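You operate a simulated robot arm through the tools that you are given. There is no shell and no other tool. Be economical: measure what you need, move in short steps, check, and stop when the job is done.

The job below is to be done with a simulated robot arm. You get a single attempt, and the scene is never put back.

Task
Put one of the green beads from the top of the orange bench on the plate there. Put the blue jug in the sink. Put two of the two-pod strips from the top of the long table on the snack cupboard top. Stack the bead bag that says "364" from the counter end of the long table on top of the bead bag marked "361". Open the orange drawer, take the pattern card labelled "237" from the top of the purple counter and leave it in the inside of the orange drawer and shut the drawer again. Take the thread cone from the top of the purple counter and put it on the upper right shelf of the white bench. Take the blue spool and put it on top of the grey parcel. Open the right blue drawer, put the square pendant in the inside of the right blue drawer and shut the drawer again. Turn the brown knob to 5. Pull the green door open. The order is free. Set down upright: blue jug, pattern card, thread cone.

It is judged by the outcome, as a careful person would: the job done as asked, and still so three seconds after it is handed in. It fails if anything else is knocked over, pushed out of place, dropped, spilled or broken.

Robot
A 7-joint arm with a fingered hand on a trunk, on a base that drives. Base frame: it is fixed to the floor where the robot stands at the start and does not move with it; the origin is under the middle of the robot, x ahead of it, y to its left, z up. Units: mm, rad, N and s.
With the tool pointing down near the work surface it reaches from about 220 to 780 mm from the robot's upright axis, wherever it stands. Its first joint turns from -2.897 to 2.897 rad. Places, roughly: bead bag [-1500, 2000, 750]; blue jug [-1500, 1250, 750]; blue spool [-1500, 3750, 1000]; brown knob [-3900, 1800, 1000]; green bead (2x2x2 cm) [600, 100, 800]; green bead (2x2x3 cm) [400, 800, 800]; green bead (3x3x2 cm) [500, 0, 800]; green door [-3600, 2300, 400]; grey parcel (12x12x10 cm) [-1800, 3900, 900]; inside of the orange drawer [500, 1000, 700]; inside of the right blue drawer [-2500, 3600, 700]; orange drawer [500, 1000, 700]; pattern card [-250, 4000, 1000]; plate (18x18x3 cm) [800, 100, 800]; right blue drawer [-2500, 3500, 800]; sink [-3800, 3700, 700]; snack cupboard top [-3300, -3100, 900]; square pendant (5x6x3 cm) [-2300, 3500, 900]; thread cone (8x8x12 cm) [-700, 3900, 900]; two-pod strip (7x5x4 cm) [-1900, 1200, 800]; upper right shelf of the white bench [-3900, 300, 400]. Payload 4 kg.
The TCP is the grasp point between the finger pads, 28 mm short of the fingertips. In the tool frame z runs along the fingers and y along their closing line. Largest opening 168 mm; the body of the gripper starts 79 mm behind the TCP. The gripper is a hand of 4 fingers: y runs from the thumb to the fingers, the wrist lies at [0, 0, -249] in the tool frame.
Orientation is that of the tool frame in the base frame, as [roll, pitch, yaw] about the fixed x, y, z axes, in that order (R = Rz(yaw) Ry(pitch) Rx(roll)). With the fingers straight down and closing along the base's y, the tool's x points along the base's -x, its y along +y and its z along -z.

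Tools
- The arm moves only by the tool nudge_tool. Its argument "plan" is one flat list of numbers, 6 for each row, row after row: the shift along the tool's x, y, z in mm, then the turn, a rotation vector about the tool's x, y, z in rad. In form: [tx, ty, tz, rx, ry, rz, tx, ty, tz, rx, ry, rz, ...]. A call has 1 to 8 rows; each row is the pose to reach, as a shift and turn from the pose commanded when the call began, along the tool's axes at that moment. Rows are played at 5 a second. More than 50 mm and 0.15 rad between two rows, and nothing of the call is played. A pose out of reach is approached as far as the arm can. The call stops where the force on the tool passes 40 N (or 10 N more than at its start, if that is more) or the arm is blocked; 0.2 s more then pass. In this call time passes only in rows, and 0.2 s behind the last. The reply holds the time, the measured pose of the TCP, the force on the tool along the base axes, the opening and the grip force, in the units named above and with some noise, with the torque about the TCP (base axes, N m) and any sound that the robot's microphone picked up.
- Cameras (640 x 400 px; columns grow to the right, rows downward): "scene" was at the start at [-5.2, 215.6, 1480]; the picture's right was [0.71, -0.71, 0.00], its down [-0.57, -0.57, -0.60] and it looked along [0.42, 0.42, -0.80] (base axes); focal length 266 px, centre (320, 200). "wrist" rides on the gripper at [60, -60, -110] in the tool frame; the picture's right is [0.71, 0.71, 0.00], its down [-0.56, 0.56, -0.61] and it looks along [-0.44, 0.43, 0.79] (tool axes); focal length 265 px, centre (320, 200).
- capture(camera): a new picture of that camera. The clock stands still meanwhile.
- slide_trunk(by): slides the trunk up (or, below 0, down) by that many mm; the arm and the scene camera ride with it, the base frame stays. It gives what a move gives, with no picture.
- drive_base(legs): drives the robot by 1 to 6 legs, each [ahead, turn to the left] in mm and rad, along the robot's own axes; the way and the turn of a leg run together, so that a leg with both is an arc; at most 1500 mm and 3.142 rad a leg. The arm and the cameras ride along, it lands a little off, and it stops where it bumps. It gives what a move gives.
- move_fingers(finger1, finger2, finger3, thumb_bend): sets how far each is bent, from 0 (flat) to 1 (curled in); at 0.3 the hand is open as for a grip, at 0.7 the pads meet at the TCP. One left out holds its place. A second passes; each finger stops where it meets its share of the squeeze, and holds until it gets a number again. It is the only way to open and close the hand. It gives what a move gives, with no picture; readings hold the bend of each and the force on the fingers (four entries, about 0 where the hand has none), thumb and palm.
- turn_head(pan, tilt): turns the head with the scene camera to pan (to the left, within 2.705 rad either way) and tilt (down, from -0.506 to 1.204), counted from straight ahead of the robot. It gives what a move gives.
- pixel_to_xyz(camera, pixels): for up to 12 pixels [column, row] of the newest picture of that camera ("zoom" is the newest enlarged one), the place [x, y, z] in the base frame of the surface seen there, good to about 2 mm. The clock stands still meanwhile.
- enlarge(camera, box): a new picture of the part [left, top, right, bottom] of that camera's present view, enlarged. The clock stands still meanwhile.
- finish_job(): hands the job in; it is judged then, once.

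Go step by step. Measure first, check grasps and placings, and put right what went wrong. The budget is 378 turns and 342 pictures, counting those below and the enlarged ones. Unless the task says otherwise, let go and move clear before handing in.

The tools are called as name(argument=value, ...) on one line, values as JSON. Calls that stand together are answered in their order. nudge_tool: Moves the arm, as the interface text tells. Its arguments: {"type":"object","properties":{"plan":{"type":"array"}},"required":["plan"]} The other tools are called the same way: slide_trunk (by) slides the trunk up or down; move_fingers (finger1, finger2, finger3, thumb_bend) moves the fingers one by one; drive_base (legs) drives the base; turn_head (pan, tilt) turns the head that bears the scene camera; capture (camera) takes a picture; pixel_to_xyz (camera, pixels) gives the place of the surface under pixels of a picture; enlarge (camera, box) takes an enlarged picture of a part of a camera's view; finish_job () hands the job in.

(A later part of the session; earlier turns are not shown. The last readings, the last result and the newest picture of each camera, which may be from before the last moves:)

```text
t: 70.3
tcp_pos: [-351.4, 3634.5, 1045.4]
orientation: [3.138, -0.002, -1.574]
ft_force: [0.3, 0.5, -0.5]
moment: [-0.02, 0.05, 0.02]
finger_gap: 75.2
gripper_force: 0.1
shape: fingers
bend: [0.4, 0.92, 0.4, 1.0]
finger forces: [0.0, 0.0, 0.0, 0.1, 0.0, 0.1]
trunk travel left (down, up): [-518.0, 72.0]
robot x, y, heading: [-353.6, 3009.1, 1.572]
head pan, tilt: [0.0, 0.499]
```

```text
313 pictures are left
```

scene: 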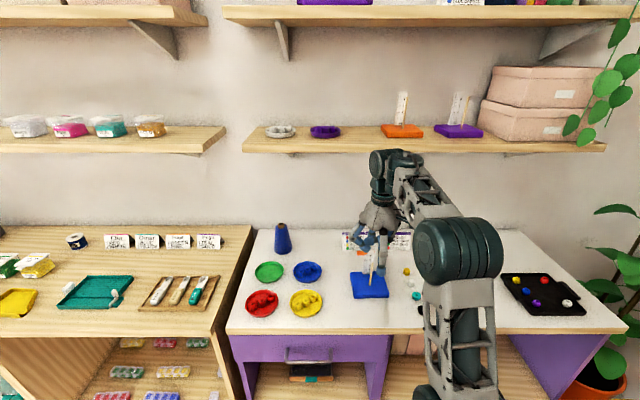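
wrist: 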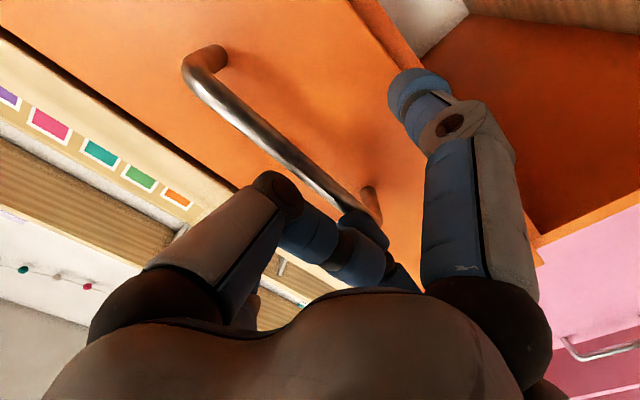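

The arm hides the cards near (355,240). Move the hand to the right (+x) and look with both cameras.

nudge_tool(plan=[0, -45, 0, 0, 0, 0, 0, -90, 0, 0, 0, 0, 0, -135, 0, 0, 0, 0, 0, -180, 0, 0, 0, 0, 0, -225, 0, 0, 0, 0, 0, -270, 0, 0, 0, 0])

enlarge(camera="scene", box=[240, 190, 480, 340])

capture(camera="wrist")

```text
t: 71.8
tcp_pos: [-78.6, 3634.3, 1044.4]
orientation: [3.138, -0.002, -1.575]
ft_force: [-0.1, -0.4, 0.0]
moment: [0.0, 0.04, 0.03]
finger_gap: 75.7
gripper_force: 0.2
shape: fingers
bend: [0.4, 0.92, 0.4, 1.0]
finger forces: [0.0, 0.1, 0.1, 0.0, 0.0, 0.0]
trunk travel left (down, up): [-518.0, 72.0]
robot x, y, heading: [-348.7, 3005.7, 1.569]
head pan, tilt: [0.0, 0.499]
```

```text
2.67 times, centred on (360, 265) of scene
```

zoom: 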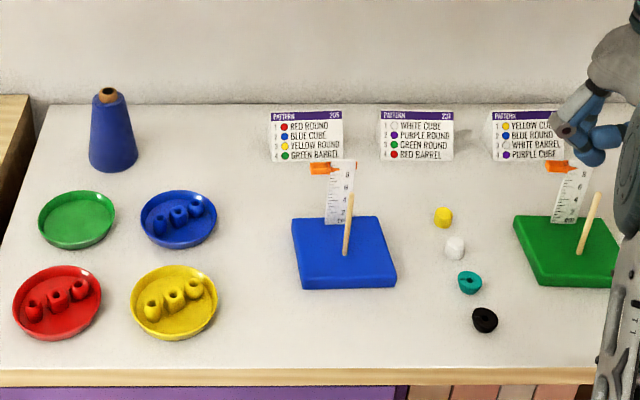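

```text
311 pictures are left
```

wrist: 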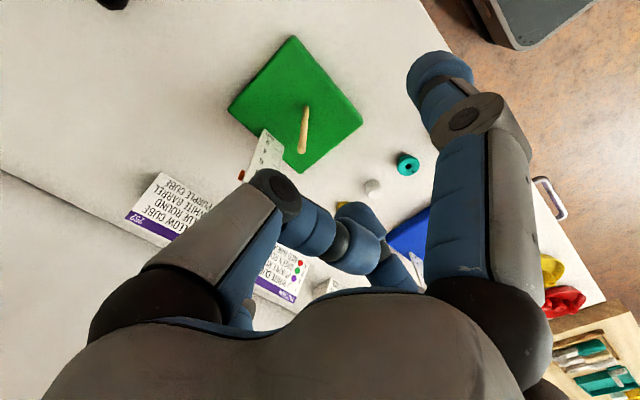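

enlarge(camera="wrist", box=[120, 160, 320, 285])

enlarge(camera="scene", box=[332, 220, 452, 295])

pixel_to_xyz(camera="zoom", pixels=[[260, 115], [420, 115], [330, 170], [260, 65], [420, 65], [335, 120], [600, 120], [500, 120], [150, 150], [400, 230], [200, 290], [180, 195]])

```text
3.20 times, centred on (220, 222) of wrist
```

zoom: 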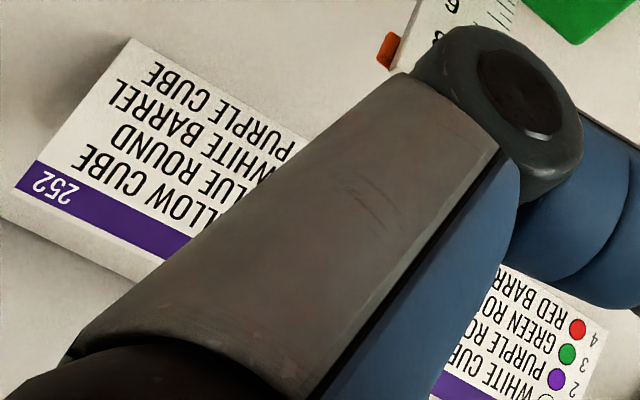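

```text
5.33 times, centred on (392, 258) of scene
```

zoom: 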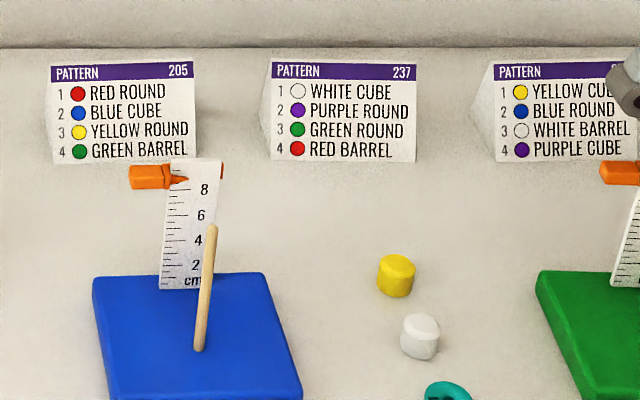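

```text
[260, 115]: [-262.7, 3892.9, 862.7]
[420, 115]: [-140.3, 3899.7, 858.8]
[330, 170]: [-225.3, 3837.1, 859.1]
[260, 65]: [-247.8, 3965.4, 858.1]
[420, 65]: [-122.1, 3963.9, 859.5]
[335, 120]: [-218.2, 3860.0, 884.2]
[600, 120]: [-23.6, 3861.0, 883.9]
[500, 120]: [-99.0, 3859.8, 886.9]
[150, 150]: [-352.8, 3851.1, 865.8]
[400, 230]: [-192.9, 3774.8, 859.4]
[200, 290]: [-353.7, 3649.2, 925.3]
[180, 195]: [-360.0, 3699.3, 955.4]
```

Card "237" is the middle tent card. Measure its edges.

pixel_to_xyz(camera="zoom", pixels=[[275, 66], [415, 69], [345, 66], [345, 64], [272, 156], [413, 158], [345, 157], [262, 150], [345, 110], [195, 110], [493, 110], [215, 165]])

enlarge(camera="wrist", box=[240, 230, 360, 305])

```text
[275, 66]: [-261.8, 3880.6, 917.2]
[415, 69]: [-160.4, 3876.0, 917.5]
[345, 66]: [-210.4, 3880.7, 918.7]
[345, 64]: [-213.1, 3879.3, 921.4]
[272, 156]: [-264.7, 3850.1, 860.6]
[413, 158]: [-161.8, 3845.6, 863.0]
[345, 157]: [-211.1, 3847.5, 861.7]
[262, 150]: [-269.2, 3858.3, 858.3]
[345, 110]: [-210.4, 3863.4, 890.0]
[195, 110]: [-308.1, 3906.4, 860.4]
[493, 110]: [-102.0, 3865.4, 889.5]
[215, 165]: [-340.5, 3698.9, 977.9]
```

```text
5.33 times, centred on (300, 268) of wrist
```

zoom: 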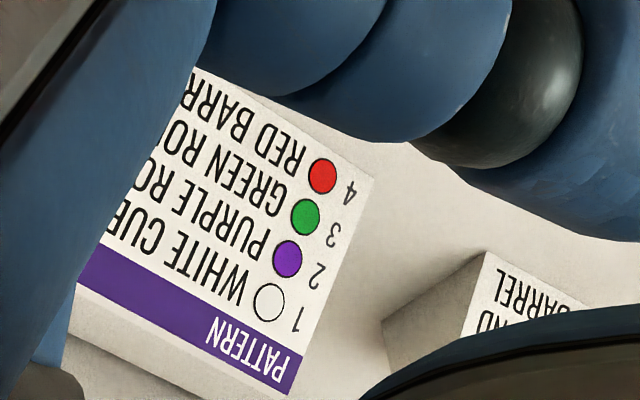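

Card 237 is a wedge: x −263…−158, top ridge y≈3880, z≈920. I must check the wall shelf above for clearance.

capture(camera="scene")

pixel_to_xyz(camera="scene", pixels=[[330, 147], [260, 145], [330, 150], [500, 145], [330, 128], [400, 20], [300, 22], [330, 190], [225, 150], [282, 250], [282, 226], [282, 237]])

```text
307 pictures are left
```

scene: 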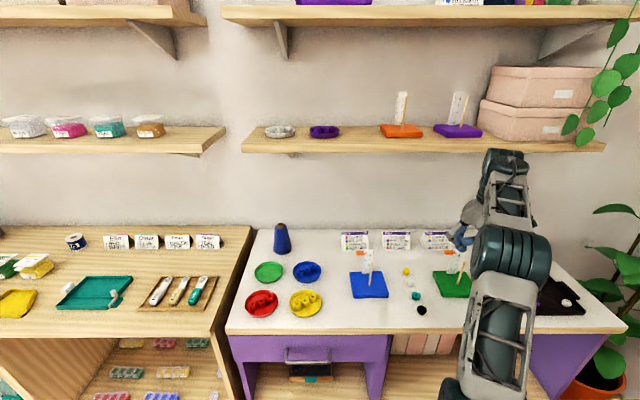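

```text
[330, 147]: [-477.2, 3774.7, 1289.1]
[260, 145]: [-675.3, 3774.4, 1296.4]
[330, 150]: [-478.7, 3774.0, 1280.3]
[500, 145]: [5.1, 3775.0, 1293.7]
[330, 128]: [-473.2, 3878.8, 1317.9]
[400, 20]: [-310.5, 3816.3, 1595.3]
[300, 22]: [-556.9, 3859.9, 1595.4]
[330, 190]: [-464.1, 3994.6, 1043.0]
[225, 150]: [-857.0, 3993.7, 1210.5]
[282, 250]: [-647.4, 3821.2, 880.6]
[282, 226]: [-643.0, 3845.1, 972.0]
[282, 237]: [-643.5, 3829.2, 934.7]
```

Shelf underside z=1280 with front at y=3774, so I may need to tilt the hand. I'll test the finger geometry: thumb/f2 at 0.36, f1/f3 flat.

move_fingers(finger1=0.0, finger2=0.36, finger3=0.0, thumb_bend=0.36)

capture(camera="wrist")

pixel_to_xyz(camera="wrist", pixels=[[150, 60], [190, 70], [420, 60], [480, 40], [230, 230], [400, 230]])

```text
t: 72.8
tcp_pos: [-80.3, 3634.3, 1046.1]
orientation: [3.139, -0.002, -1.574]
ft_force: [-0.4, 0.1, -0.8]
moment: [0.0, -0.03, 0.01]
finger_gap: 136.7
gripper_force: 0.1
shape: fingers
bend: [0.0, 0.36, 0.0, 0.36]
finger forces: [0.0, 0.1, 0.0, 0.0, 0.1, 0.1]
trunk travel left (down, up): [-518.0, 72.0]
robot x, y, heading: [-354.1, 3009.2, 1.566]
head pan, tilt: [0.0, 0.499]
```

```text
306 pictures are left
```

wrist: 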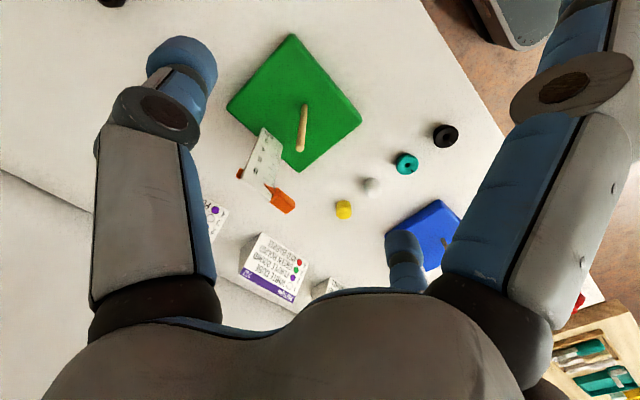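

```text
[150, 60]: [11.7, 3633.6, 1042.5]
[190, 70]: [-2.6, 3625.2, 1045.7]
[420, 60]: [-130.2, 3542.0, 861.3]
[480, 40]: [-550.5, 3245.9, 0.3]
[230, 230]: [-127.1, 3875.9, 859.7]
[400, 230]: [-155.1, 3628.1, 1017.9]
```

pixel_to_xyz(camera="wrist", pixels=[[575, 40], [560, 85], [590, 10], [600, 60], [212, 60], [380, 240], [405, 240], [550, 140]])

enlarge(camera="scene", box=[420, 140, 560, 260])

```text
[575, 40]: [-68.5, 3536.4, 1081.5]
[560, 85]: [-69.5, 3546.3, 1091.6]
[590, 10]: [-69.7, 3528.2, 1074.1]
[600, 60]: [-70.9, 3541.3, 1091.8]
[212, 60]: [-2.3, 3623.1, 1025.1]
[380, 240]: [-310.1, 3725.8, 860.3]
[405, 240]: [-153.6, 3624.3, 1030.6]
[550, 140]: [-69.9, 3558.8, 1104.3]
```

```text
3.33 times, centred on (490, 200) of scene
```

zoom: 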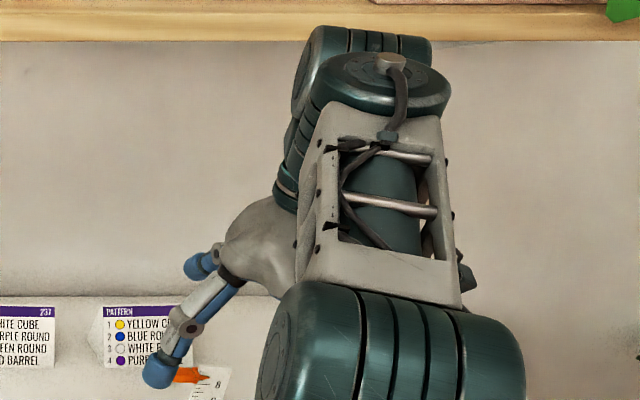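

pixel_to_xyz(camera="zoom", pixels=[[340, 35], [390, 35], [390, 62], [420, 45], [420, 80], [430, 120], [350, 110], [400, 300], [300, 60], [460, 350]])

```text
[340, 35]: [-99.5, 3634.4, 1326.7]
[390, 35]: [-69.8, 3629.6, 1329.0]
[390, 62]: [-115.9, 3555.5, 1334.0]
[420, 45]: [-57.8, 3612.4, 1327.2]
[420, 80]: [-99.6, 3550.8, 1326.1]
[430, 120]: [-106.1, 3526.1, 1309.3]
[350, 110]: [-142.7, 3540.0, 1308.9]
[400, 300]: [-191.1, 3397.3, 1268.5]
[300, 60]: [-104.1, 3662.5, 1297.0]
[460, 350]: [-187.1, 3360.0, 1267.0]
```

Wrist top is TCP+288, so a vertical grasp at TCP≈903 clears the shelf. Move to x=-211, lower to 965, then drive ahead 165 mm.

move_fingers(finger1=0.1, finger2=0.33, finger3=0.3, thumb_bend=0.33)

nudge_tool(plan=[0, 45, 0, 0, 0, 0, 0, 90, 0, 0, 0, 0, 0, 131, 0, 0, 0, 0, 0, 131, 40, 0, 0, 0, 0, 131, 80, 0, 0, 0])

drive_base(legs=[[165, 0]])

capture(camera="scene")

capture(camera="wrist")

```text
t: 73.8
tcp_pos: [-81.0, 3635.1, 1046.3]
orientation: [3.138, -0.004, -1.575]
ft_force: [-1.1, 0.6, 0.3]
moment: [0.03, -0.01, -0.03]
finger_gap: 133.4
gripper_force: 0.1
shape: fingers
bend: [0.1, 0.33, 0.3, 0.33]
finger forces: [0.0, 0.0, 0.1, 0.1, 0.1, 0.0]
trunk travel left (down, up): [-518.0, 72.0]
robot x, y, heading: [-351.9, 3004.5, 1.57]
head pan, tilt: [0.0, 0.499]
```

```text
t: 75.0
tcp_pos: [-210.1, 3633.4, 964.3]
orientation: [3.135, 0.0, -1.577]
ft_force: [1.0, 0.2, 0.1]
moment: [0.03, 0.1, 0.01]
finger_gap: 133.4
gripper_force: 0.1
shape: fingers
bend: [0.1, 0.33, 0.3, 0.33]
finger forces: [0.0, 0.0, 0.0, 0.0, 0.1, 0.0]
trunk travel left (down, up): [-518.0, 72.0]
robot x, y, heading: [-349.8, 3004.0, 1.571]
head pan, tilt: [0.0, 0.499]
```

```text
t: 76.4
tcp_pos: [-214.1, 3801.0, 964.9]
orientation: [3.138, -0.002, -1.573]
ft_force: [0.4, -0.4, -0.4]
moment: [0.03, 0.0, 0.0]
finger_gap: 133.5
gripper_force: 0.1
shape: fingers
bend: [0.1, 0.33, 0.3, 0.33]
finger forces: [0.0, 0.0, 0.0, 0.1, 0.0, 0.0]
trunk travel left (down, up): [-518.0, 72.0]
robot x, y, heading: [-350.9, 3172.5, 1.568]
head pan, tilt: [0.0, 0.499]
```

```text
304 pictures are left
```

scene: 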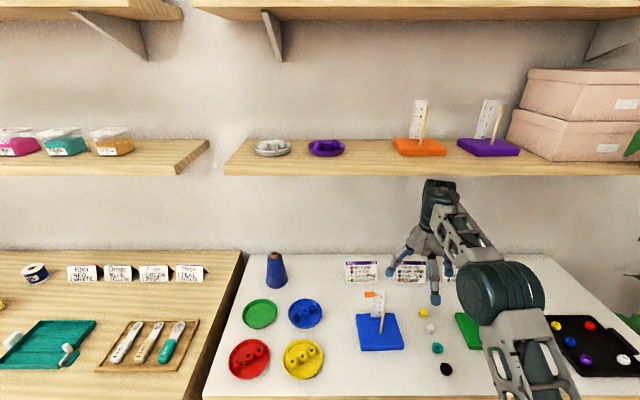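

```text
303 pictures are left
```

wrist: 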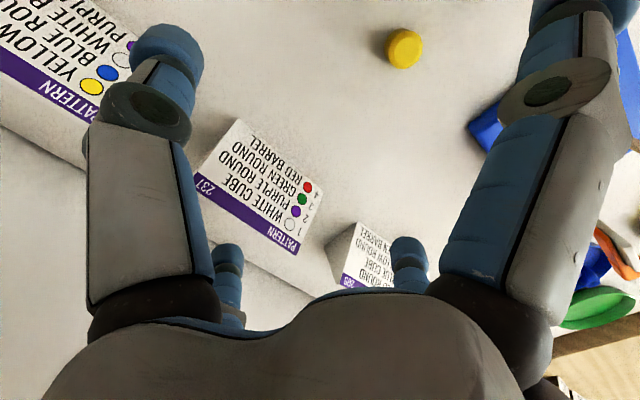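

pixel_to_xyz(camera="wrist", pixels=[[200, 168], [302, 238], [296, 253], [196, 178], [240, 123], [318, 185], [255, 220], [120, 60], [330, 240]])

```text
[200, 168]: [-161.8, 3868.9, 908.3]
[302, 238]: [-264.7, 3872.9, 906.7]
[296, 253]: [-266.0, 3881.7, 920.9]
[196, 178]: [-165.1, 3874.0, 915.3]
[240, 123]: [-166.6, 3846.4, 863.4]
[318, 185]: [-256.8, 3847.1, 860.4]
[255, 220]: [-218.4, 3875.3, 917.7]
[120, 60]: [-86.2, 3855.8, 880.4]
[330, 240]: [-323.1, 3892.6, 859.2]
```

Card centre (-213, 3881). Advance 80 mm then lower.

nudge_tool(plan=[-27, 0, -6, 0, 0, 0, -54, 0, -6, 0, 0, 0, -80, 0, -6, 0, 0, 0, -80, 0, 25, 0, 0, 0, -80, 0, 48, 0, 0, 0, -80, 0, 58, 0, 0, 0])

capture(camera="wrist")

enlarge(camera="scene", box=[320, 180, 520, 305])

```text
t: 77.8
tcp_pos: [-213.1, 3880.6, 908.6]
orientation: [3.14, -0.001, -1.573]
ft_force: [0.7, 1.0, -0.3]
moment: [0.02, -0.05, -0.03]
finger_gap: 133.4
gripper_force: 0.1
shape: fingers
bend: [0.1, 0.33, 0.3, 0.33]
finger forces: [0.0, 0.1, 0.1, 0.0, 0.0, 0.0]
trunk travel left (down, up): [-518.0, 72.0]
robot x, y, heading: [-349.3, 3173.8, 1.577]
head pan, tilt: [0.0, 0.499]
```

```text
302 pictures are left
```

wrist: 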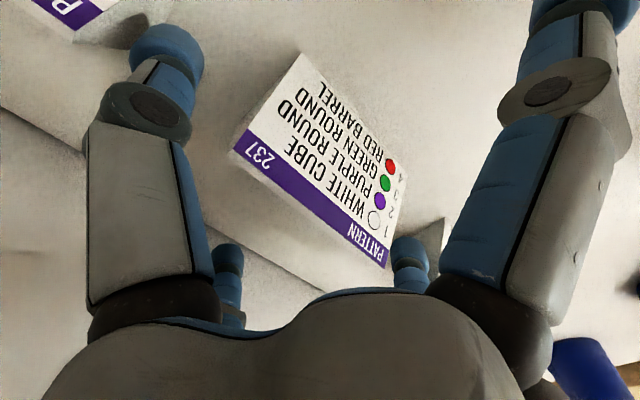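

```text
3.20 times, centred on (420, 242) of scene
```

zoom: 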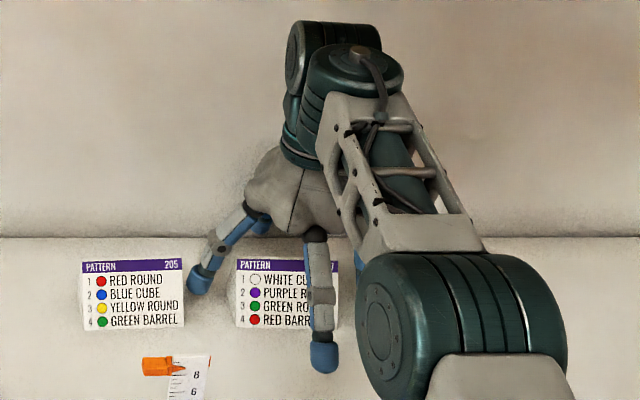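

Aligned. Close thumb and finger 2 on the card's ends.

move_fingers(finger2=0.5, thumb_bend=0.5)

nudge_tool(plan=[0, 0, -10, 0, 0, 0, 0, 0, -25, 0, 0, 0])

capture(camera="wrist")

enlarge(camera="scene", box=[320, 180, 520, 305])

```text
t: 78.8
tcp_pos: [-211.8, 3881.0, 908.6]
orientation: [3.139, -0.001, -1.572]
ft_force: [-0.6, 0.2, -0.2]
moment: [-0.03, -0.03, -0.01]
finger_gap: 119.5
gripper_force: 6.0
shape: fingers
bend: [0.1, 0.45, 0.3, 0.47]
finger forces: [0.0, 5.4, 0.0, 0.0, 5.5, 0.0]
trunk travel left (down, up): [-518.0, 72.0]
robot x, y, heading: [-346.2, 3172.9, 1.568]
head pan, tilt: [0.0, 0.499]
```

```text
t: 79.4
tcp_pos: [-213.0, 3882.3, 931.4]
orientation: [3.137, -0.002, -1.571]
ft_force: [-0.2, 0.5, 0.5]
moment: [0.0, 0.03, 0.0]
finger_gap: 119.4
gripper_force: 6.0
shape: fingers
bend: [0.1, 0.45, 0.3, 0.47]
finger forces: [0.0, 5.4, 0.0, 0.0, 5.5, 0.0]
trunk travel left (down, up): [-518.0, 72.0]
robot x, y, heading: [-346.6, 3174.8, 1.575]
head pan, tilt: [0.0, 0.499]
```

```text
300 pictures are left
```

wrist: 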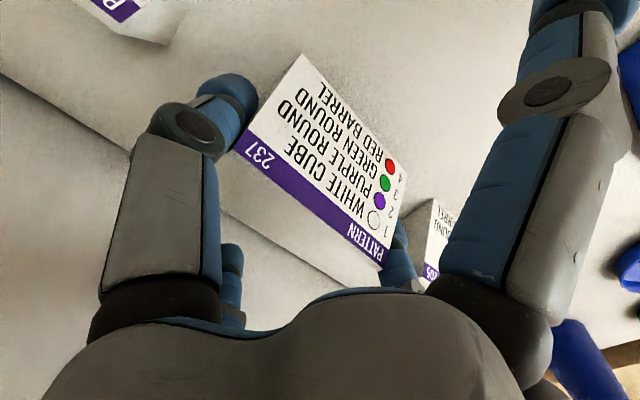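

```text
3.20 times, centred on (420, 242) of scene
```

zoom: 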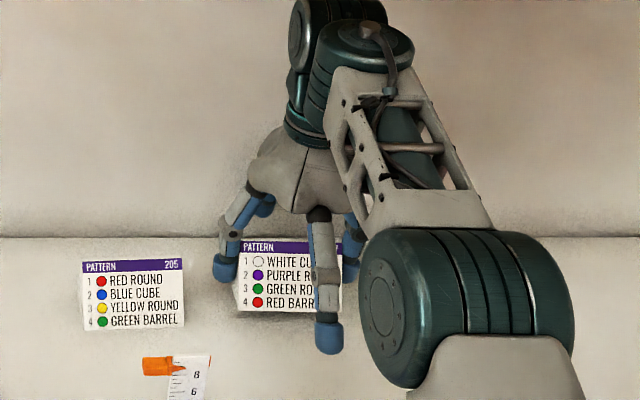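

Card 237 is lifted cleanly. Raise, then reverse out and drive to the orange drawer.

nudge_tool(plan=[0, 0, -20, 0, 0, 0, 0, 0, -33, 0, 0, 0])

drive_base(legs=[[-350, 0], [0, -0.085], [-855, 0], [-853, 0], [0, -1.486]])

turn_head(pan=0.1, tilt=0.8)

capture(camera="scene")

capture(camera="wrist")

```text
t: 80.0
tcp_pos: [-211.9, 3878.5, 964.9]
orientation: [3.14, -0.001, -1.573]
ft_force: [0.5, -0.5, 0.2]
moment: [-0.04, -0.03, -0.02]
finger_gap: 119.5
gripper_force: 5.4
shape: fingers
bend: [0.1, 0.45, 0.3, 0.47]
finger forces: [0.0, 5.4, 0.0, 0.0, 5.4, 0.1]
trunk travel left (down, up): [-518.0, 72.0]
robot x, y, heading: [-349.9, 3171.0, 1.573]
head pan, tilt: [0.0, 0.499]
```

```text
t: 94.7
tcp_pos: [216.4, 965.0, 964.0]
orientation: [3.139, -0.003, 3.124]
ft_force: [-0.1, -0.8, 0.5]
moment: [-0.02, 0.0, -0.01]
finger_gap: 119.5
gripper_force: 5.5
shape: fingers
bend: [0.1, 0.45, 0.3, 0.47]
finger forces: [0.1, 5.3, 0.0, 0.0, 5.3, 0.0]
trunk travel left (down, up): [-518.0, 72.0]
robot x, y, heading: [-488.4, 1113.6, -0.018]
head pan, tilt: [0.0, 0.499]
```

```text
t: 95.5
tcp_pos: [215.9, 964.6, 964.1]
orientation: [3.137, -0.001, 3.126]
ft_force: [0.0, -0.7, -0.1]
moment: [0.01, 0.0, 0.03]
finger_gap: 119.4
gripper_force: 5.1
shape: fingers
bend: [0.1, 0.45, 0.3, 0.47]
finger forces: [0.1, 5.3, 0.0, 0.1, 5.3, 0.1]
trunk travel left (down, up): [-518.0, 72.0]
robot x, y, heading: [-485.5, 1110.6, -0.019]
head pan, tilt: [0.099, 0.799]
```

```text
298 pictures are left
```

scene: 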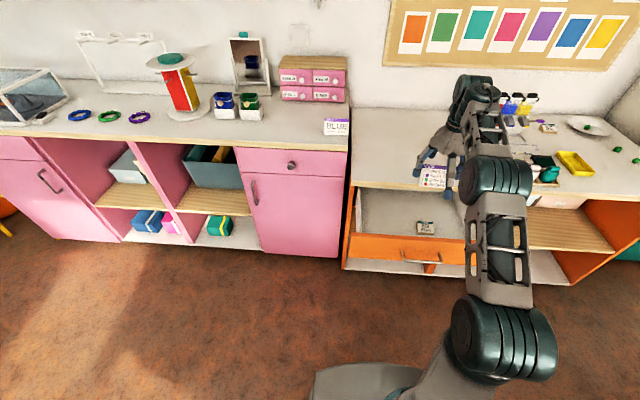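

```text
297 pictures are left
```

wrist: 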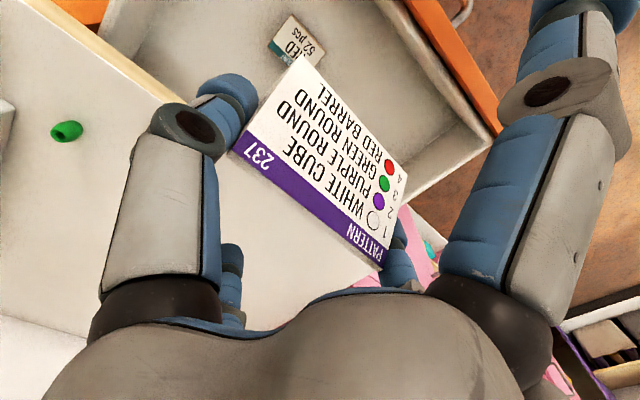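

Card is held above the drawer. There's a small pack in the drawer at (425,228); measure to choose a free spot.

pixel_to_xyz(camera="scene", pixels=[[425, 228], [415, 222], [435, 235], [390, 215], [365, 225], [400, 195], [358, 192], [352, 235], [410, 238], [420, 190]])

enlarge(camera="scene", box=[330, 150, 490, 280])

```text
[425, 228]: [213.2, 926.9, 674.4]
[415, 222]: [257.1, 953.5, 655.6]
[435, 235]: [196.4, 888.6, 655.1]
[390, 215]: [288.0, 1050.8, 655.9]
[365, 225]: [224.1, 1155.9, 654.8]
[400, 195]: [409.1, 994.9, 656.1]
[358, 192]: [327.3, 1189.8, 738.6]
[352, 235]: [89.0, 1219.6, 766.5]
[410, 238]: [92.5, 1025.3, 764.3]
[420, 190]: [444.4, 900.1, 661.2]
```

```text
3.08 times, centred on (410, 215) of scene
```

zoom: 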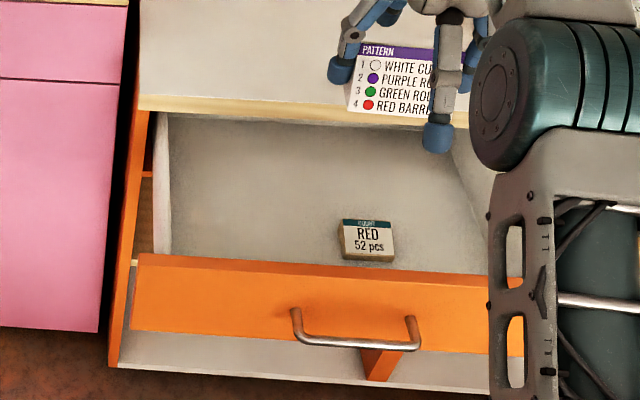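

Free spot at y≈1060, left of the pack. Move there with f1 at 0.3 (to clear the drawer front) and lower by trunk.

move_fingers(finger1=0.3)

nudge_tool(plan=[2, 48, 0, 0, 0, 0, 4, 95, 0, 0, 0, 0])

slide_trunk(by=-165)

capture(camera="scene")

capture(camera="wrist")

```text
t: 96.5
tcp_pos: [216.6, 964.3, 964.0]
orientation: [3.136, -0.002, 3.124]
ft_force: [0.0, -0.5, 0.5]
moment: [0.0, -0.01, 0.01]
finger_gap: 95.8
gripper_force: 5.6
shape: fingers
bend: [0.3, 0.45, 0.3, 0.47]
finger forces: [0.0, 5.3, 0.1, 0.0, 5.4, 0.1]
trunk travel left (down, up): [-518.0, 72.0]
robot x, y, heading: [-489.5, 1107.9, -0.012]
head pan, tilt: [0.099, 0.799]
```

```text
t: 97.1
tcp_pos: [216.5, 1061.1, 964.5]
orientation: [3.139, -0.003, 3.125]
ft_force: [-0.7, -0.1, 0.1]
moment: [-0.03, -0.01, -0.02]
finger_gap: 95.8
gripper_force: 4.8
shape: fingers
bend: [0.3, 0.45, 0.3, 0.47]
finger forces: [0.0, 5.4, 0.1, 0.1, 5.4, 0.1]
trunk travel left (down, up): [-518.0, 72.0]
robot x, y, heading: [-490.9, 1113.9, -0.017]
head pan, tilt: [0.099, 0.799]
```

```text
t: 99.0
tcp_pos: [216.1, 1059.1, 799.4]
orientation: [3.137, -0.002, 3.124]
ft_force: [0.2, 0.3, -0.7]
moment: [-0.01, -0.02, 0.02]
finger_gap: 95.8
gripper_force: 5.7
shape: fingers
bend: [0.3, 0.45, 0.3, 0.47]
finger forces: [0.0, 5.4, 0.0, 0.0, 5.4, 0.1]
trunk travel left (down, up): [-353.0, 237.0]
robot x, y, heading: [-488.8, 1113.4, -0.018]
head pan, tilt: [0.099, 0.799]
```

```text
295 pictures are left
```

scene: 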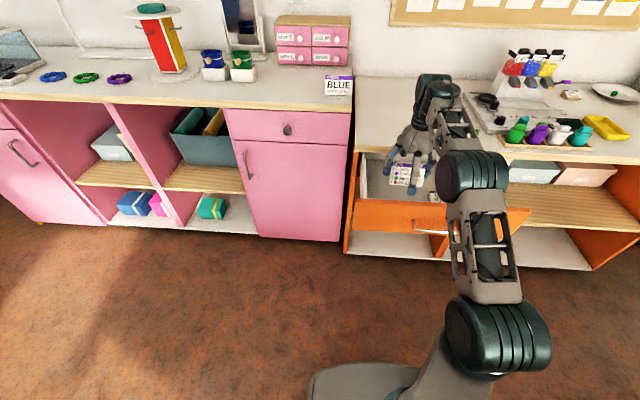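

```text
294 pictures are left
```

wrist: 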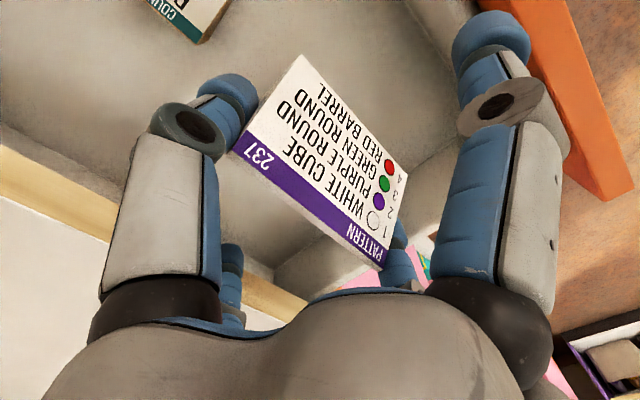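

Clear all round. Lower further.

slide_trunk(by=-75)

nudge_tool(plan=[0, 0, 8, 0, 0, 0, 0, 0, 14, 0, 0, 0, 0, 0, 18, 0, 0, 0])

capture(camera="wrist")

```text
t: 100.1
tcp_pos: [214.9, 1059.7, 725.0]
orientation: [3.139, -0.002, 3.124]
ft_force: [0.3, 0.3, -0.9]
moment: [-0.05, 0.01, 0.03]
finger_gap: 95.7
gripper_force: 5.4
shape: fingers
bend: [0.3, 0.45, 0.3, 0.47]
finger forces: [0.0, 5.3, 0.1, 0.1, 5.4, 0.0]
trunk travel left (down, up): [-278.0, 312.0]
robot x, y, heading: [-488.8, 1114.1, -0.019]
head pan, tilt: [0.099, 0.799]
```

```text
t: 100.9
tcp_pos: [216.0, 1059.9, 706.2]
orientation: [3.14, -0.002, 3.124]
ft_force: [-0.8, -0.1, 0.6]
moment: [-0.04, 0.02, 0.0]
finger_gap: 95.8
gripper_force: 5.1
shape: fingers
bend: [0.3, 0.45, 0.3, 0.47]
finger forces: [0.0, 5.4, 0.0, 0.0, 5.4, 0.0]
trunk travel left (down, up): [-278.0, 312.0]
robot x, y, heading: [-489.4, 1111.6, -0.019]
head pan, tilt: [0.099, 0.799]
```

```text
293 pictures are left
```

wrist: 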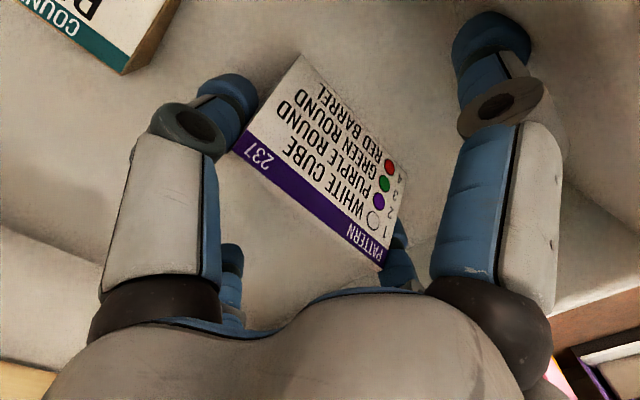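

No contact yet; lower 2 mm more and release gently.

nudge_tool(plan=[0, 0, 2, 0, 0, 0])

move_fingers(finger2=0.4, thumb_bend=0.4)

capture(camera="wrist")

```text
t: 101.3
tcp_pos: [217.6, 1059.2, 705.2]
orientation: [3.139, 0.0, 3.125]
ft_force: [0.7, -0.4, 2.0]
moment: [-0.04, -0.01, -0.02]
finger_gap: 95.7
gripper_force: 5.8
shape: fingers
bend: [0.3, 0.45, 0.3, 0.47]
finger forces: [0.0, 5.4, 0.0, 0.0, 5.5, 0.1]
trunk travel left (down, up): [-278.0, 312.0]
robot x, y, heading: [-487.0, 1114.4, -0.01]
head pan, tilt: [0.099, 0.799]
```

```text
t: 102.3
tcp_pos: [216.3, 1059.6, 704.3]
orientation: [3.138, -0.002, 3.125]
ft_force: [-0.4, -0.3, 0.5]
moment: [0.02, -0.01, -0.01]
finger_gap: 103.5
gripper_force: 0.0
shape: fingers
bend: [0.3, 0.4, 0.3, 0.4]
finger forces: [0.1, 0.0, 0.1, 0.1, 0.1, 0.0]
trunk travel left (down, up): [-278.0, 312.0]
robot x, y, heading: [-487.9, 1113.9, -0.022]
head pan, tilt: [0.099, 0.799]
```

```text
292 pictures are left
```

wrist: 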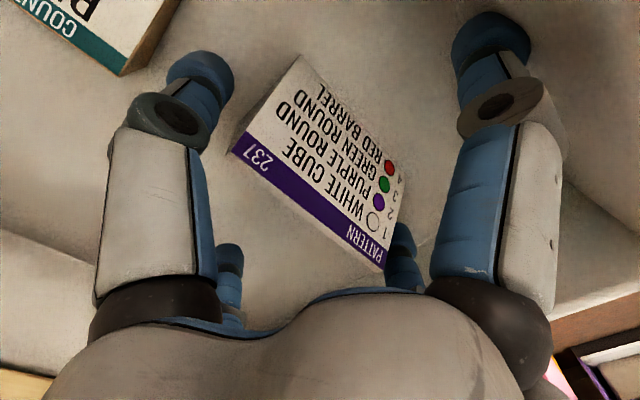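

Card released upright. Raise, back away, and make a pointed fist to push the drawer shut.

slide_trunk(by=240)

enlarge(camera="scene", box=[330, 80, 530, 280])

drive_base(legs=[[-225, 0.018]])

move_fingers(finger1=0.7, finger2=0.7, finger3=0.7, thumb_bend=0.7)

nudge_tool(plan=[12, -9, 4, 0, -0.147, 0, 24, -18, 8, 0, -0.294, 0, 36, -27, 12, 0, -0.441, 0, 48, -36, 16, 0, -0.588, 0, 60, -45, 20, 0, -0.735, 0, 72, -54, 24, 0, -0.882, 0, 84, -63, 28, 0, -1.029, 0, 96, -70, 32, 0, -1.176, 0])

```text
t: 104.8
tcp_pos: [215.5, 1060.4, 943.6]
orientation: [3.137, 0.0, 3.124]
ft_force: [0.6, -0.5, 0.0]
moment: [-0.02, 0.0, 0.02]
finger_gap: 103.9
gripper_force: 0.1
shape: fingers
bend: [0.3, 0.4, 0.3, 0.4]
finger forces: [0.1, 0.0, 0.1, 0.0, 0.0, 0.0]
trunk travel left (down, up): [-518.0, 72.0]
robot x, y, heading: [-485.4, 1110.2, -0.019]
head pan, tilt: [0.099, 0.799]
```

```text
2.00 times, centred on (430, 180) of scene
```

zoom: 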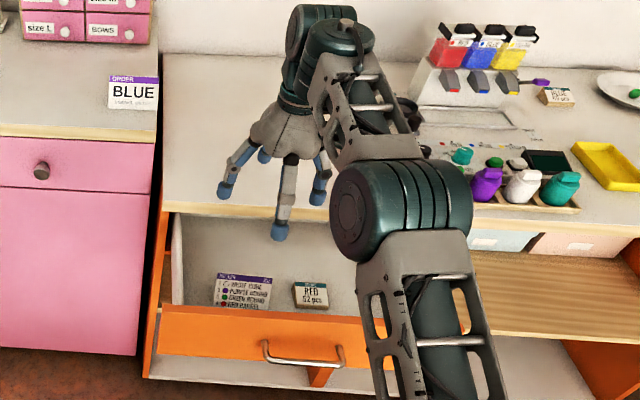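

```text
t: 106.5
tcp_pos: [-7.3, 1076.8, 944.4]
orientation: [3.139, -0.002, -3.139]
ft_force: [-0.5, -0.6, -0.5]
moment: [0.01, -0.01, 0.03]
finger_gap: 103.5
gripper_force: 0.0
shape: fingers
bend: [0.3, 0.4, 0.3, 0.4]
finger forces: [0.1, 0.1, 0.0, 0.0, 0.0, 0.1]
trunk travel left (down, up): [-518.0, 72.0]
robot x, y, heading: [-709.2, 1112.5, 0.002]
head pan, tilt: [0.099, 0.799]
```

```text
t: 107.5
tcp_pos: [-6.2, 1076.3, 944.7]
orientation: [3.138, 0.0, -3.137]
ft_force: [0.7, -0.3, -0.5]
moment: [0.0, 0.03, 0.01]
finger_gap: 1.8
gripper_force: 0.0
shape: fingers
bend: [0.68, 0.7, 0.68, 0.7]
finger forces: [0.1, 0.0, 0.0, 0.1, 0.1, 0.0]
trunk travel left (down, up): [-518.0, 72.0]
robot x, y, heading: [-706.5, 1111.6, 0.005]
head pan, tilt: [0.099, 0.799]
```

```text
t: 109.3
tcp_pos: [-103.5, 1005.0, 912.5]
orientation: [3.135, 1.175, 3.139]
ft_force: [0.4, 0.4, -0.5]
moment: [0.01, 0.04, -0.01]
finger_gap: 1.8
gripper_force: 0.0
shape: fingers
bend: [0.68, 0.7, 0.68, 0.7]
finger forces: [0.0, 0.0, 0.0, 0.0, 0.0, 0.0]
trunk travel left (down, up): [-518.0, 72.0]
robot x, y, heading: [-711.4, 1112.0, 0.001]
head pan, tilt: [0.099, 0.799]
```

Card stands upright in the drawer. Finish rotation and lower to z≈738.

nudge_tool(plan=[0, -8, 0, 0, -0.13, 0, 0, -16, 0, 0, -0.26, 0, 0, -20, 0, 0, -0.395, 0])

slide_trunk(by=-174)

drive_base(legs=[[120, 0]])

capture(camera="scene")

```text
t: 110.1
tcp_pos: [-103.0, 985.2, 911.8]
orientation: [1.502, 1.567, 1.508]
ft_force: [0.6, 0.1, 1.0]
moment: [-0.04, 0.01, -0.04]
finger_gap: 1.8
gripper_force: 0.0
shape: fingers
bend: [0.68, 0.7, 0.68, 0.7]
finger forces: [0.0, 0.1, 0.0, 0.0, 0.0, 0.0]
trunk travel left (down, up): [-518.0, 72.0]
robot x, y, heading: [-711.1, 1111.5, -0.0]
head pan, tilt: [0.099, 0.799]
```

```text
t: 112.1
tcp_pos: [-102.6, 986.3, 737.7]
orientation: [1.894, 1.566, 1.897]
ft_force: [-0.2, -0.4, 0.2]
moment: [0.0, -0.01, -0.01]
finger_gap: 1.9
gripper_force: 0.1
shape: fingers
bend: [0.68, 0.7, 0.68, 0.7]
finger forces: [0.0, 0.0, 0.0, 0.0, 0.0, 0.1]
trunk travel left (down, up): [-344.0, 246.0]
robot x, y, heading: [-710.8, 1112.0, 0.002]
head pan, tilt: [0.099, 0.799]
```

```text
t: 113.3
tcp_pos: [17.6, 986.8, 737.3]
orientation: [1.892, 1.567, 1.896]
ft_force: [0.2, 0.5, -0.6]
moment: [0.02, 0.0, 0.0]
finger_gap: 1.8
gripper_force: 0.1
shape: fingers
bend: [0.68, 0.7, 0.68, 0.7]
finger forces: [0.1, 0.1, 0.0, 0.0, 0.1, 0.1]
trunk travel left (down, up): [-344.0, 246.0]
robot x, y, heading: [-595.3, 1117.6, 0.003]
head pan, tilt: [0.099, 0.799]
```

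```text
290 pictures are left
```

scene: 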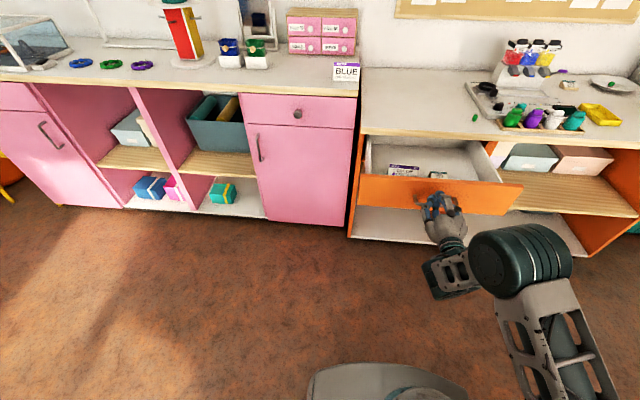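

Fist is right in front of the drawer face above the handle. Push forward.

drive_base(legs=[[150, 0], [110, 0]])

nudge_tool(plan=[0, 0, 8, 0, 0, 0, 0, 0, 16, 0, 0, 0, 0, 0, 24, 0, 0, 0, 0, 0, 32, 0, 0, 0, 0, 0, 40, 0, 0, 0])

capture(camera="scene")

```text
t: 115.5
tcp_pos: [276.3, 987.1, 738.4]
orientation: [2.048, 1.566, 2.051]
ft_force: [-0.3, 0.2, -0.3]
moment: [0.01, 0.01, -0.03]
finger_gap: 1.2
gripper_force: 0.1
shape: fingers
bend: [0.69, 0.69, 0.68, 0.69]
finger forces: [0.1, 0.1, 0.0, 0.0, 0.0, 0.0]
trunk travel left (down, up): [-344.0, 246.0]
robot x, y, heading: [-331.5, 1112.8, 0.002]
head pan, tilt: [0.099, 0.799]
```

```text
t: 116.2
tcp_pos: [292.7, 986.4, 742.8]
orientation: [-0.247, 1.564, -0.245]
ft_force: [-25.5, 1.6, 17.2]
moment: [0.05, 0.98, 0.01]
finger_gap: 0.1
gripper_force: 14.9
shape: fingers
bend: [0.7, 0.68, 0.68, 0.69]
finger forces: [29.2, 0.1, 0.0, 0.1, 0.0, 0.1]
trunk travel left (down, up): [-344.0, 246.0]
robot x, y, heading: [-337.2, 1117.3, -0.001]
head pan, tilt: [0.099, 0.799]
stopped in row 3: the force on the tool passed its limit at 45 N (the readings are from after the stop); the commanded pose is now the measured one
```

```text
289 pictures are left
```

scene: 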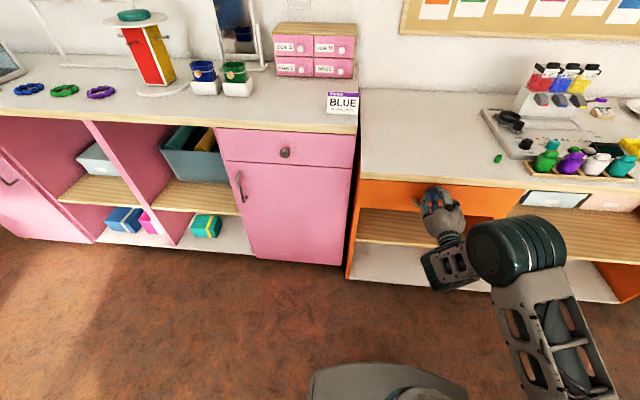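

Force rose at the end of travel, drawer looks shut. Back off and verify the face position.

drive_base(legs=[[-300, 0]])

capture(camera="scene")

pixel_to_xyz(camera="scene", pixels=[[370, 170], [380, 180], [470, 185], [500, 180], [390, 155]])

```text
t: 118.2
tcp_pos: [-1.8, 982.1, 738.4]
orientation: [0.293, 1.569, 0.291]
ft_force: [0.3, 0.4, -0.3]
moment: [-0.01, 0.02, -0.02]
finger_gap: 0.8
gripper_force: 0.0
shape: fingers
bend: [0.69, 0.68, 0.68, 0.69]
finger forces: [0.1, 0.0, 0.0, 0.0, 0.0, 0.0]
trunk travel left (down, up): [-344.0, 246.0]
robot x, y, heading: [-630.4, 1115.3, -0.003]
head pan, tilt: [0.099, 0.799]
```

```text
288 pictures are left
```

scene: 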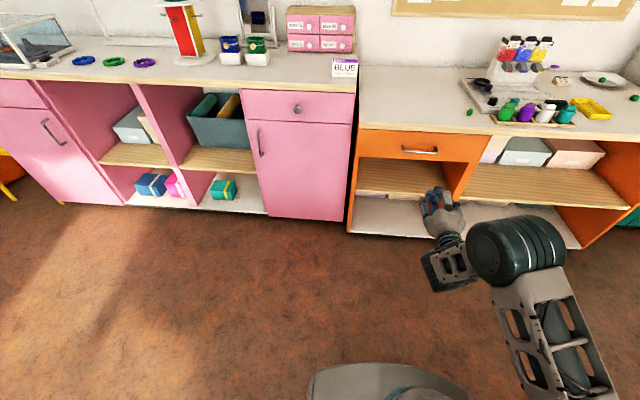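

```text
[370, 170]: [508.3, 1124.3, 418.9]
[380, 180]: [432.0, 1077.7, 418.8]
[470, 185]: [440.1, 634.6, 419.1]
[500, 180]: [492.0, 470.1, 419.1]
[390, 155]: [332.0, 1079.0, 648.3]
```

Drawer is shut (face x=332). Fold the hand down again and drive to the area near the spool and parcel.

nudge_tool(plan=[-18, 0, 0, 0, 0.147, 0, -36, 0, 0, 0, 0.294, 0, -54, 0, 0, 0, 0.441, 0, -72, 0, 0, 0, 0.588, 0, -90, 0, 0, 0, 0.735, 0, -108, 0, 0, 0, 0.882, 0, -126, 0, 0, 0, 1.029, 0, -144, 0, 0, 0, 1.176, 0])

nudge_tool(plan=[0, 0, 0, 0, 0.13, 0, 0, 0, 0, 0, 0.26, 0, 0, 0, 0, 0, 0.395, 0])

slide_trunk(by=174)

drive_base(legs=[[0, 1.571], [1500, 0], [185, 0], [0, 1.35], [890, 0], [0, -1.35]])

turn_head(pan=0.0, tilt=0.5)

capture(camera="scene")

```text
t: 120.0
tcp_pos: [-2.2, 982.4, 882.3]
orientation: [3.14, 0.396, 3.138]
ft_force: [-0.2, 0.0, 0.7]
moment: [0.01, -0.03, 0.01]
finger_gap: 1.3
gripper_force: 0.1
shape: fingers
bend: [0.69, 0.68, 0.69, 0.69]
finger forces: [0.0, 0.1, 0.0, 0.1, 0.0, 0.1]
trunk travel left (down, up): [-344.0, 246.0]
robot x, y, heading: [-630.0, 1112.7, -0.003]
head pan, tilt: [0.099, 0.799]
```

```text
t: 120.8
tcp_pos: [-4.2, 983.1, 883.5]
orientation: [-3.141, 0.0, 3.14]
ft_force: [-0.8, -0.3, 1.3]
moment: [-0.02, 0.01, -0.01]
finger_gap: 0.9
gripper_force: 0.1
shape: fingers
bend: [0.69, 0.68, 0.69, 0.69]
finger forces: [0.0, 0.0, 0.0, 0.1, 0.1, 0.0]
trunk travel left (down, up): [-344.0, 246.0]
robot x, y, heading: [-629.7, 1112.8, -0.006]
head pan, tilt: [0.099, 0.799]
```

```text
t: 122.8
tcp_pos: [-3.1, 983.7, 1057.2]
orientation: [3.141, 0.002, 3.137]
ft_force: [0.4, 0.0, 0.0]
moment: [0.0, -0.03, -0.02]
finger_gap: 1.3
gripper_force: 0.0
shape: fingers
bend: [0.69, 0.68, 0.69, 0.69]
finger forces: [0.0, 0.0, 0.1, 0.1, 0.0, 0.0]
trunk travel left (down, up): [-518.0, 72.0]
robot x, y, heading: [-631.6, 1116.5, -0.004]
head pan, tilt: [0.099, 0.799]
```

```text
t: 146.0
tcp_pos: [-1339.4, 3616.8, 1057.0]
orientation: [-3.142, 0.002, -1.561]
ft_force: [0.3, 0.0, 0.7]
moment: [0.03, 0.01, 0.02]
finger_gap: 1.1
gripper_force: 0.0
shape: fingers
bend: [0.69, 0.68, 0.69, 0.69]
finger forces: [0.0, 0.0, 0.0, 0.1, 0.0, 0.0]
trunk travel left (down, up): [-518.0, 72.0]
robot x, y, heading: [-1461.7, 2988.8, 1.579]
head pan, tilt: [0.099, 0.799]
```

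```text
t: 146.8
tcp_pos: [-1339.8, 3616.9, 1056.8]
orientation: [-3.142, 0.002, -1.559]
ft_force: [0.9, 0.2, 0.0]
moment: [0.0, 0.01, -0.03]
finger_gap: 0.8
gripper_force: 0.1
shape: fingers
bend: [0.69, 0.68, 0.69, 0.69]
finger forces: [0.0, 0.0, 0.1, 0.0, 0.0, 0.0]
trunk travel left (down, up): [-518.0, 72.0]
robot x, y, heading: [-1466.1, 2990.4, 1.579]
head pan, tilt: [0.0, 0.499]
```

```text
287 pictures are left
```

scene: 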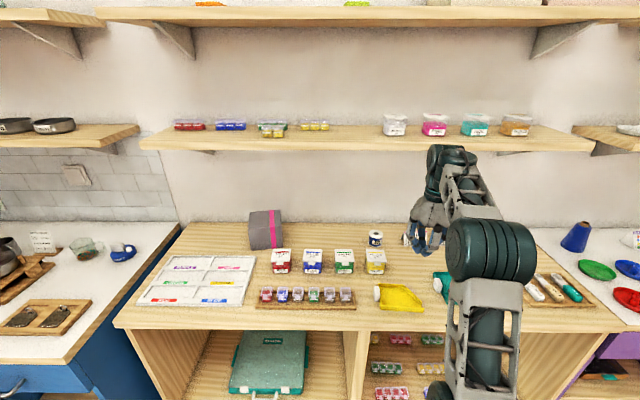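

enlarge(camera="scene", box=[230, 195, 430, 320])

pixel_to_xyz(camera="zoom", pixels=[[465, 130], [465, 160], [115, 50], [115, 110], [170, 110], [175, 308], [110, 310], [268, 215], [500, 340], [90, 310], [60, 85], [160, 55]])

```text
3.20 times, centred on (330, 258) of scene
```

zoom: 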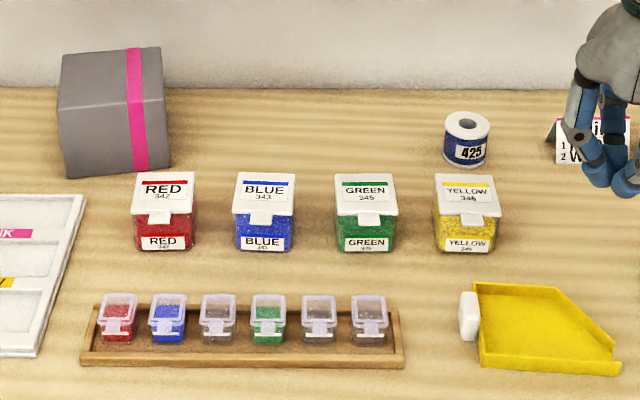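

```text
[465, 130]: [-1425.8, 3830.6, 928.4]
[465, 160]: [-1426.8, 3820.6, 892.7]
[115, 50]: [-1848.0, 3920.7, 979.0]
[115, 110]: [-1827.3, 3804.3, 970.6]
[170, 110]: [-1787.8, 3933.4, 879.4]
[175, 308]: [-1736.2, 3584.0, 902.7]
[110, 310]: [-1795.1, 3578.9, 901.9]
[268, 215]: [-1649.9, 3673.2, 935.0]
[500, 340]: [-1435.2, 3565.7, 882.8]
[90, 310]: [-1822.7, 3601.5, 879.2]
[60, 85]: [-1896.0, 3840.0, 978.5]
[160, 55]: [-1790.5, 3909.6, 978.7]
```

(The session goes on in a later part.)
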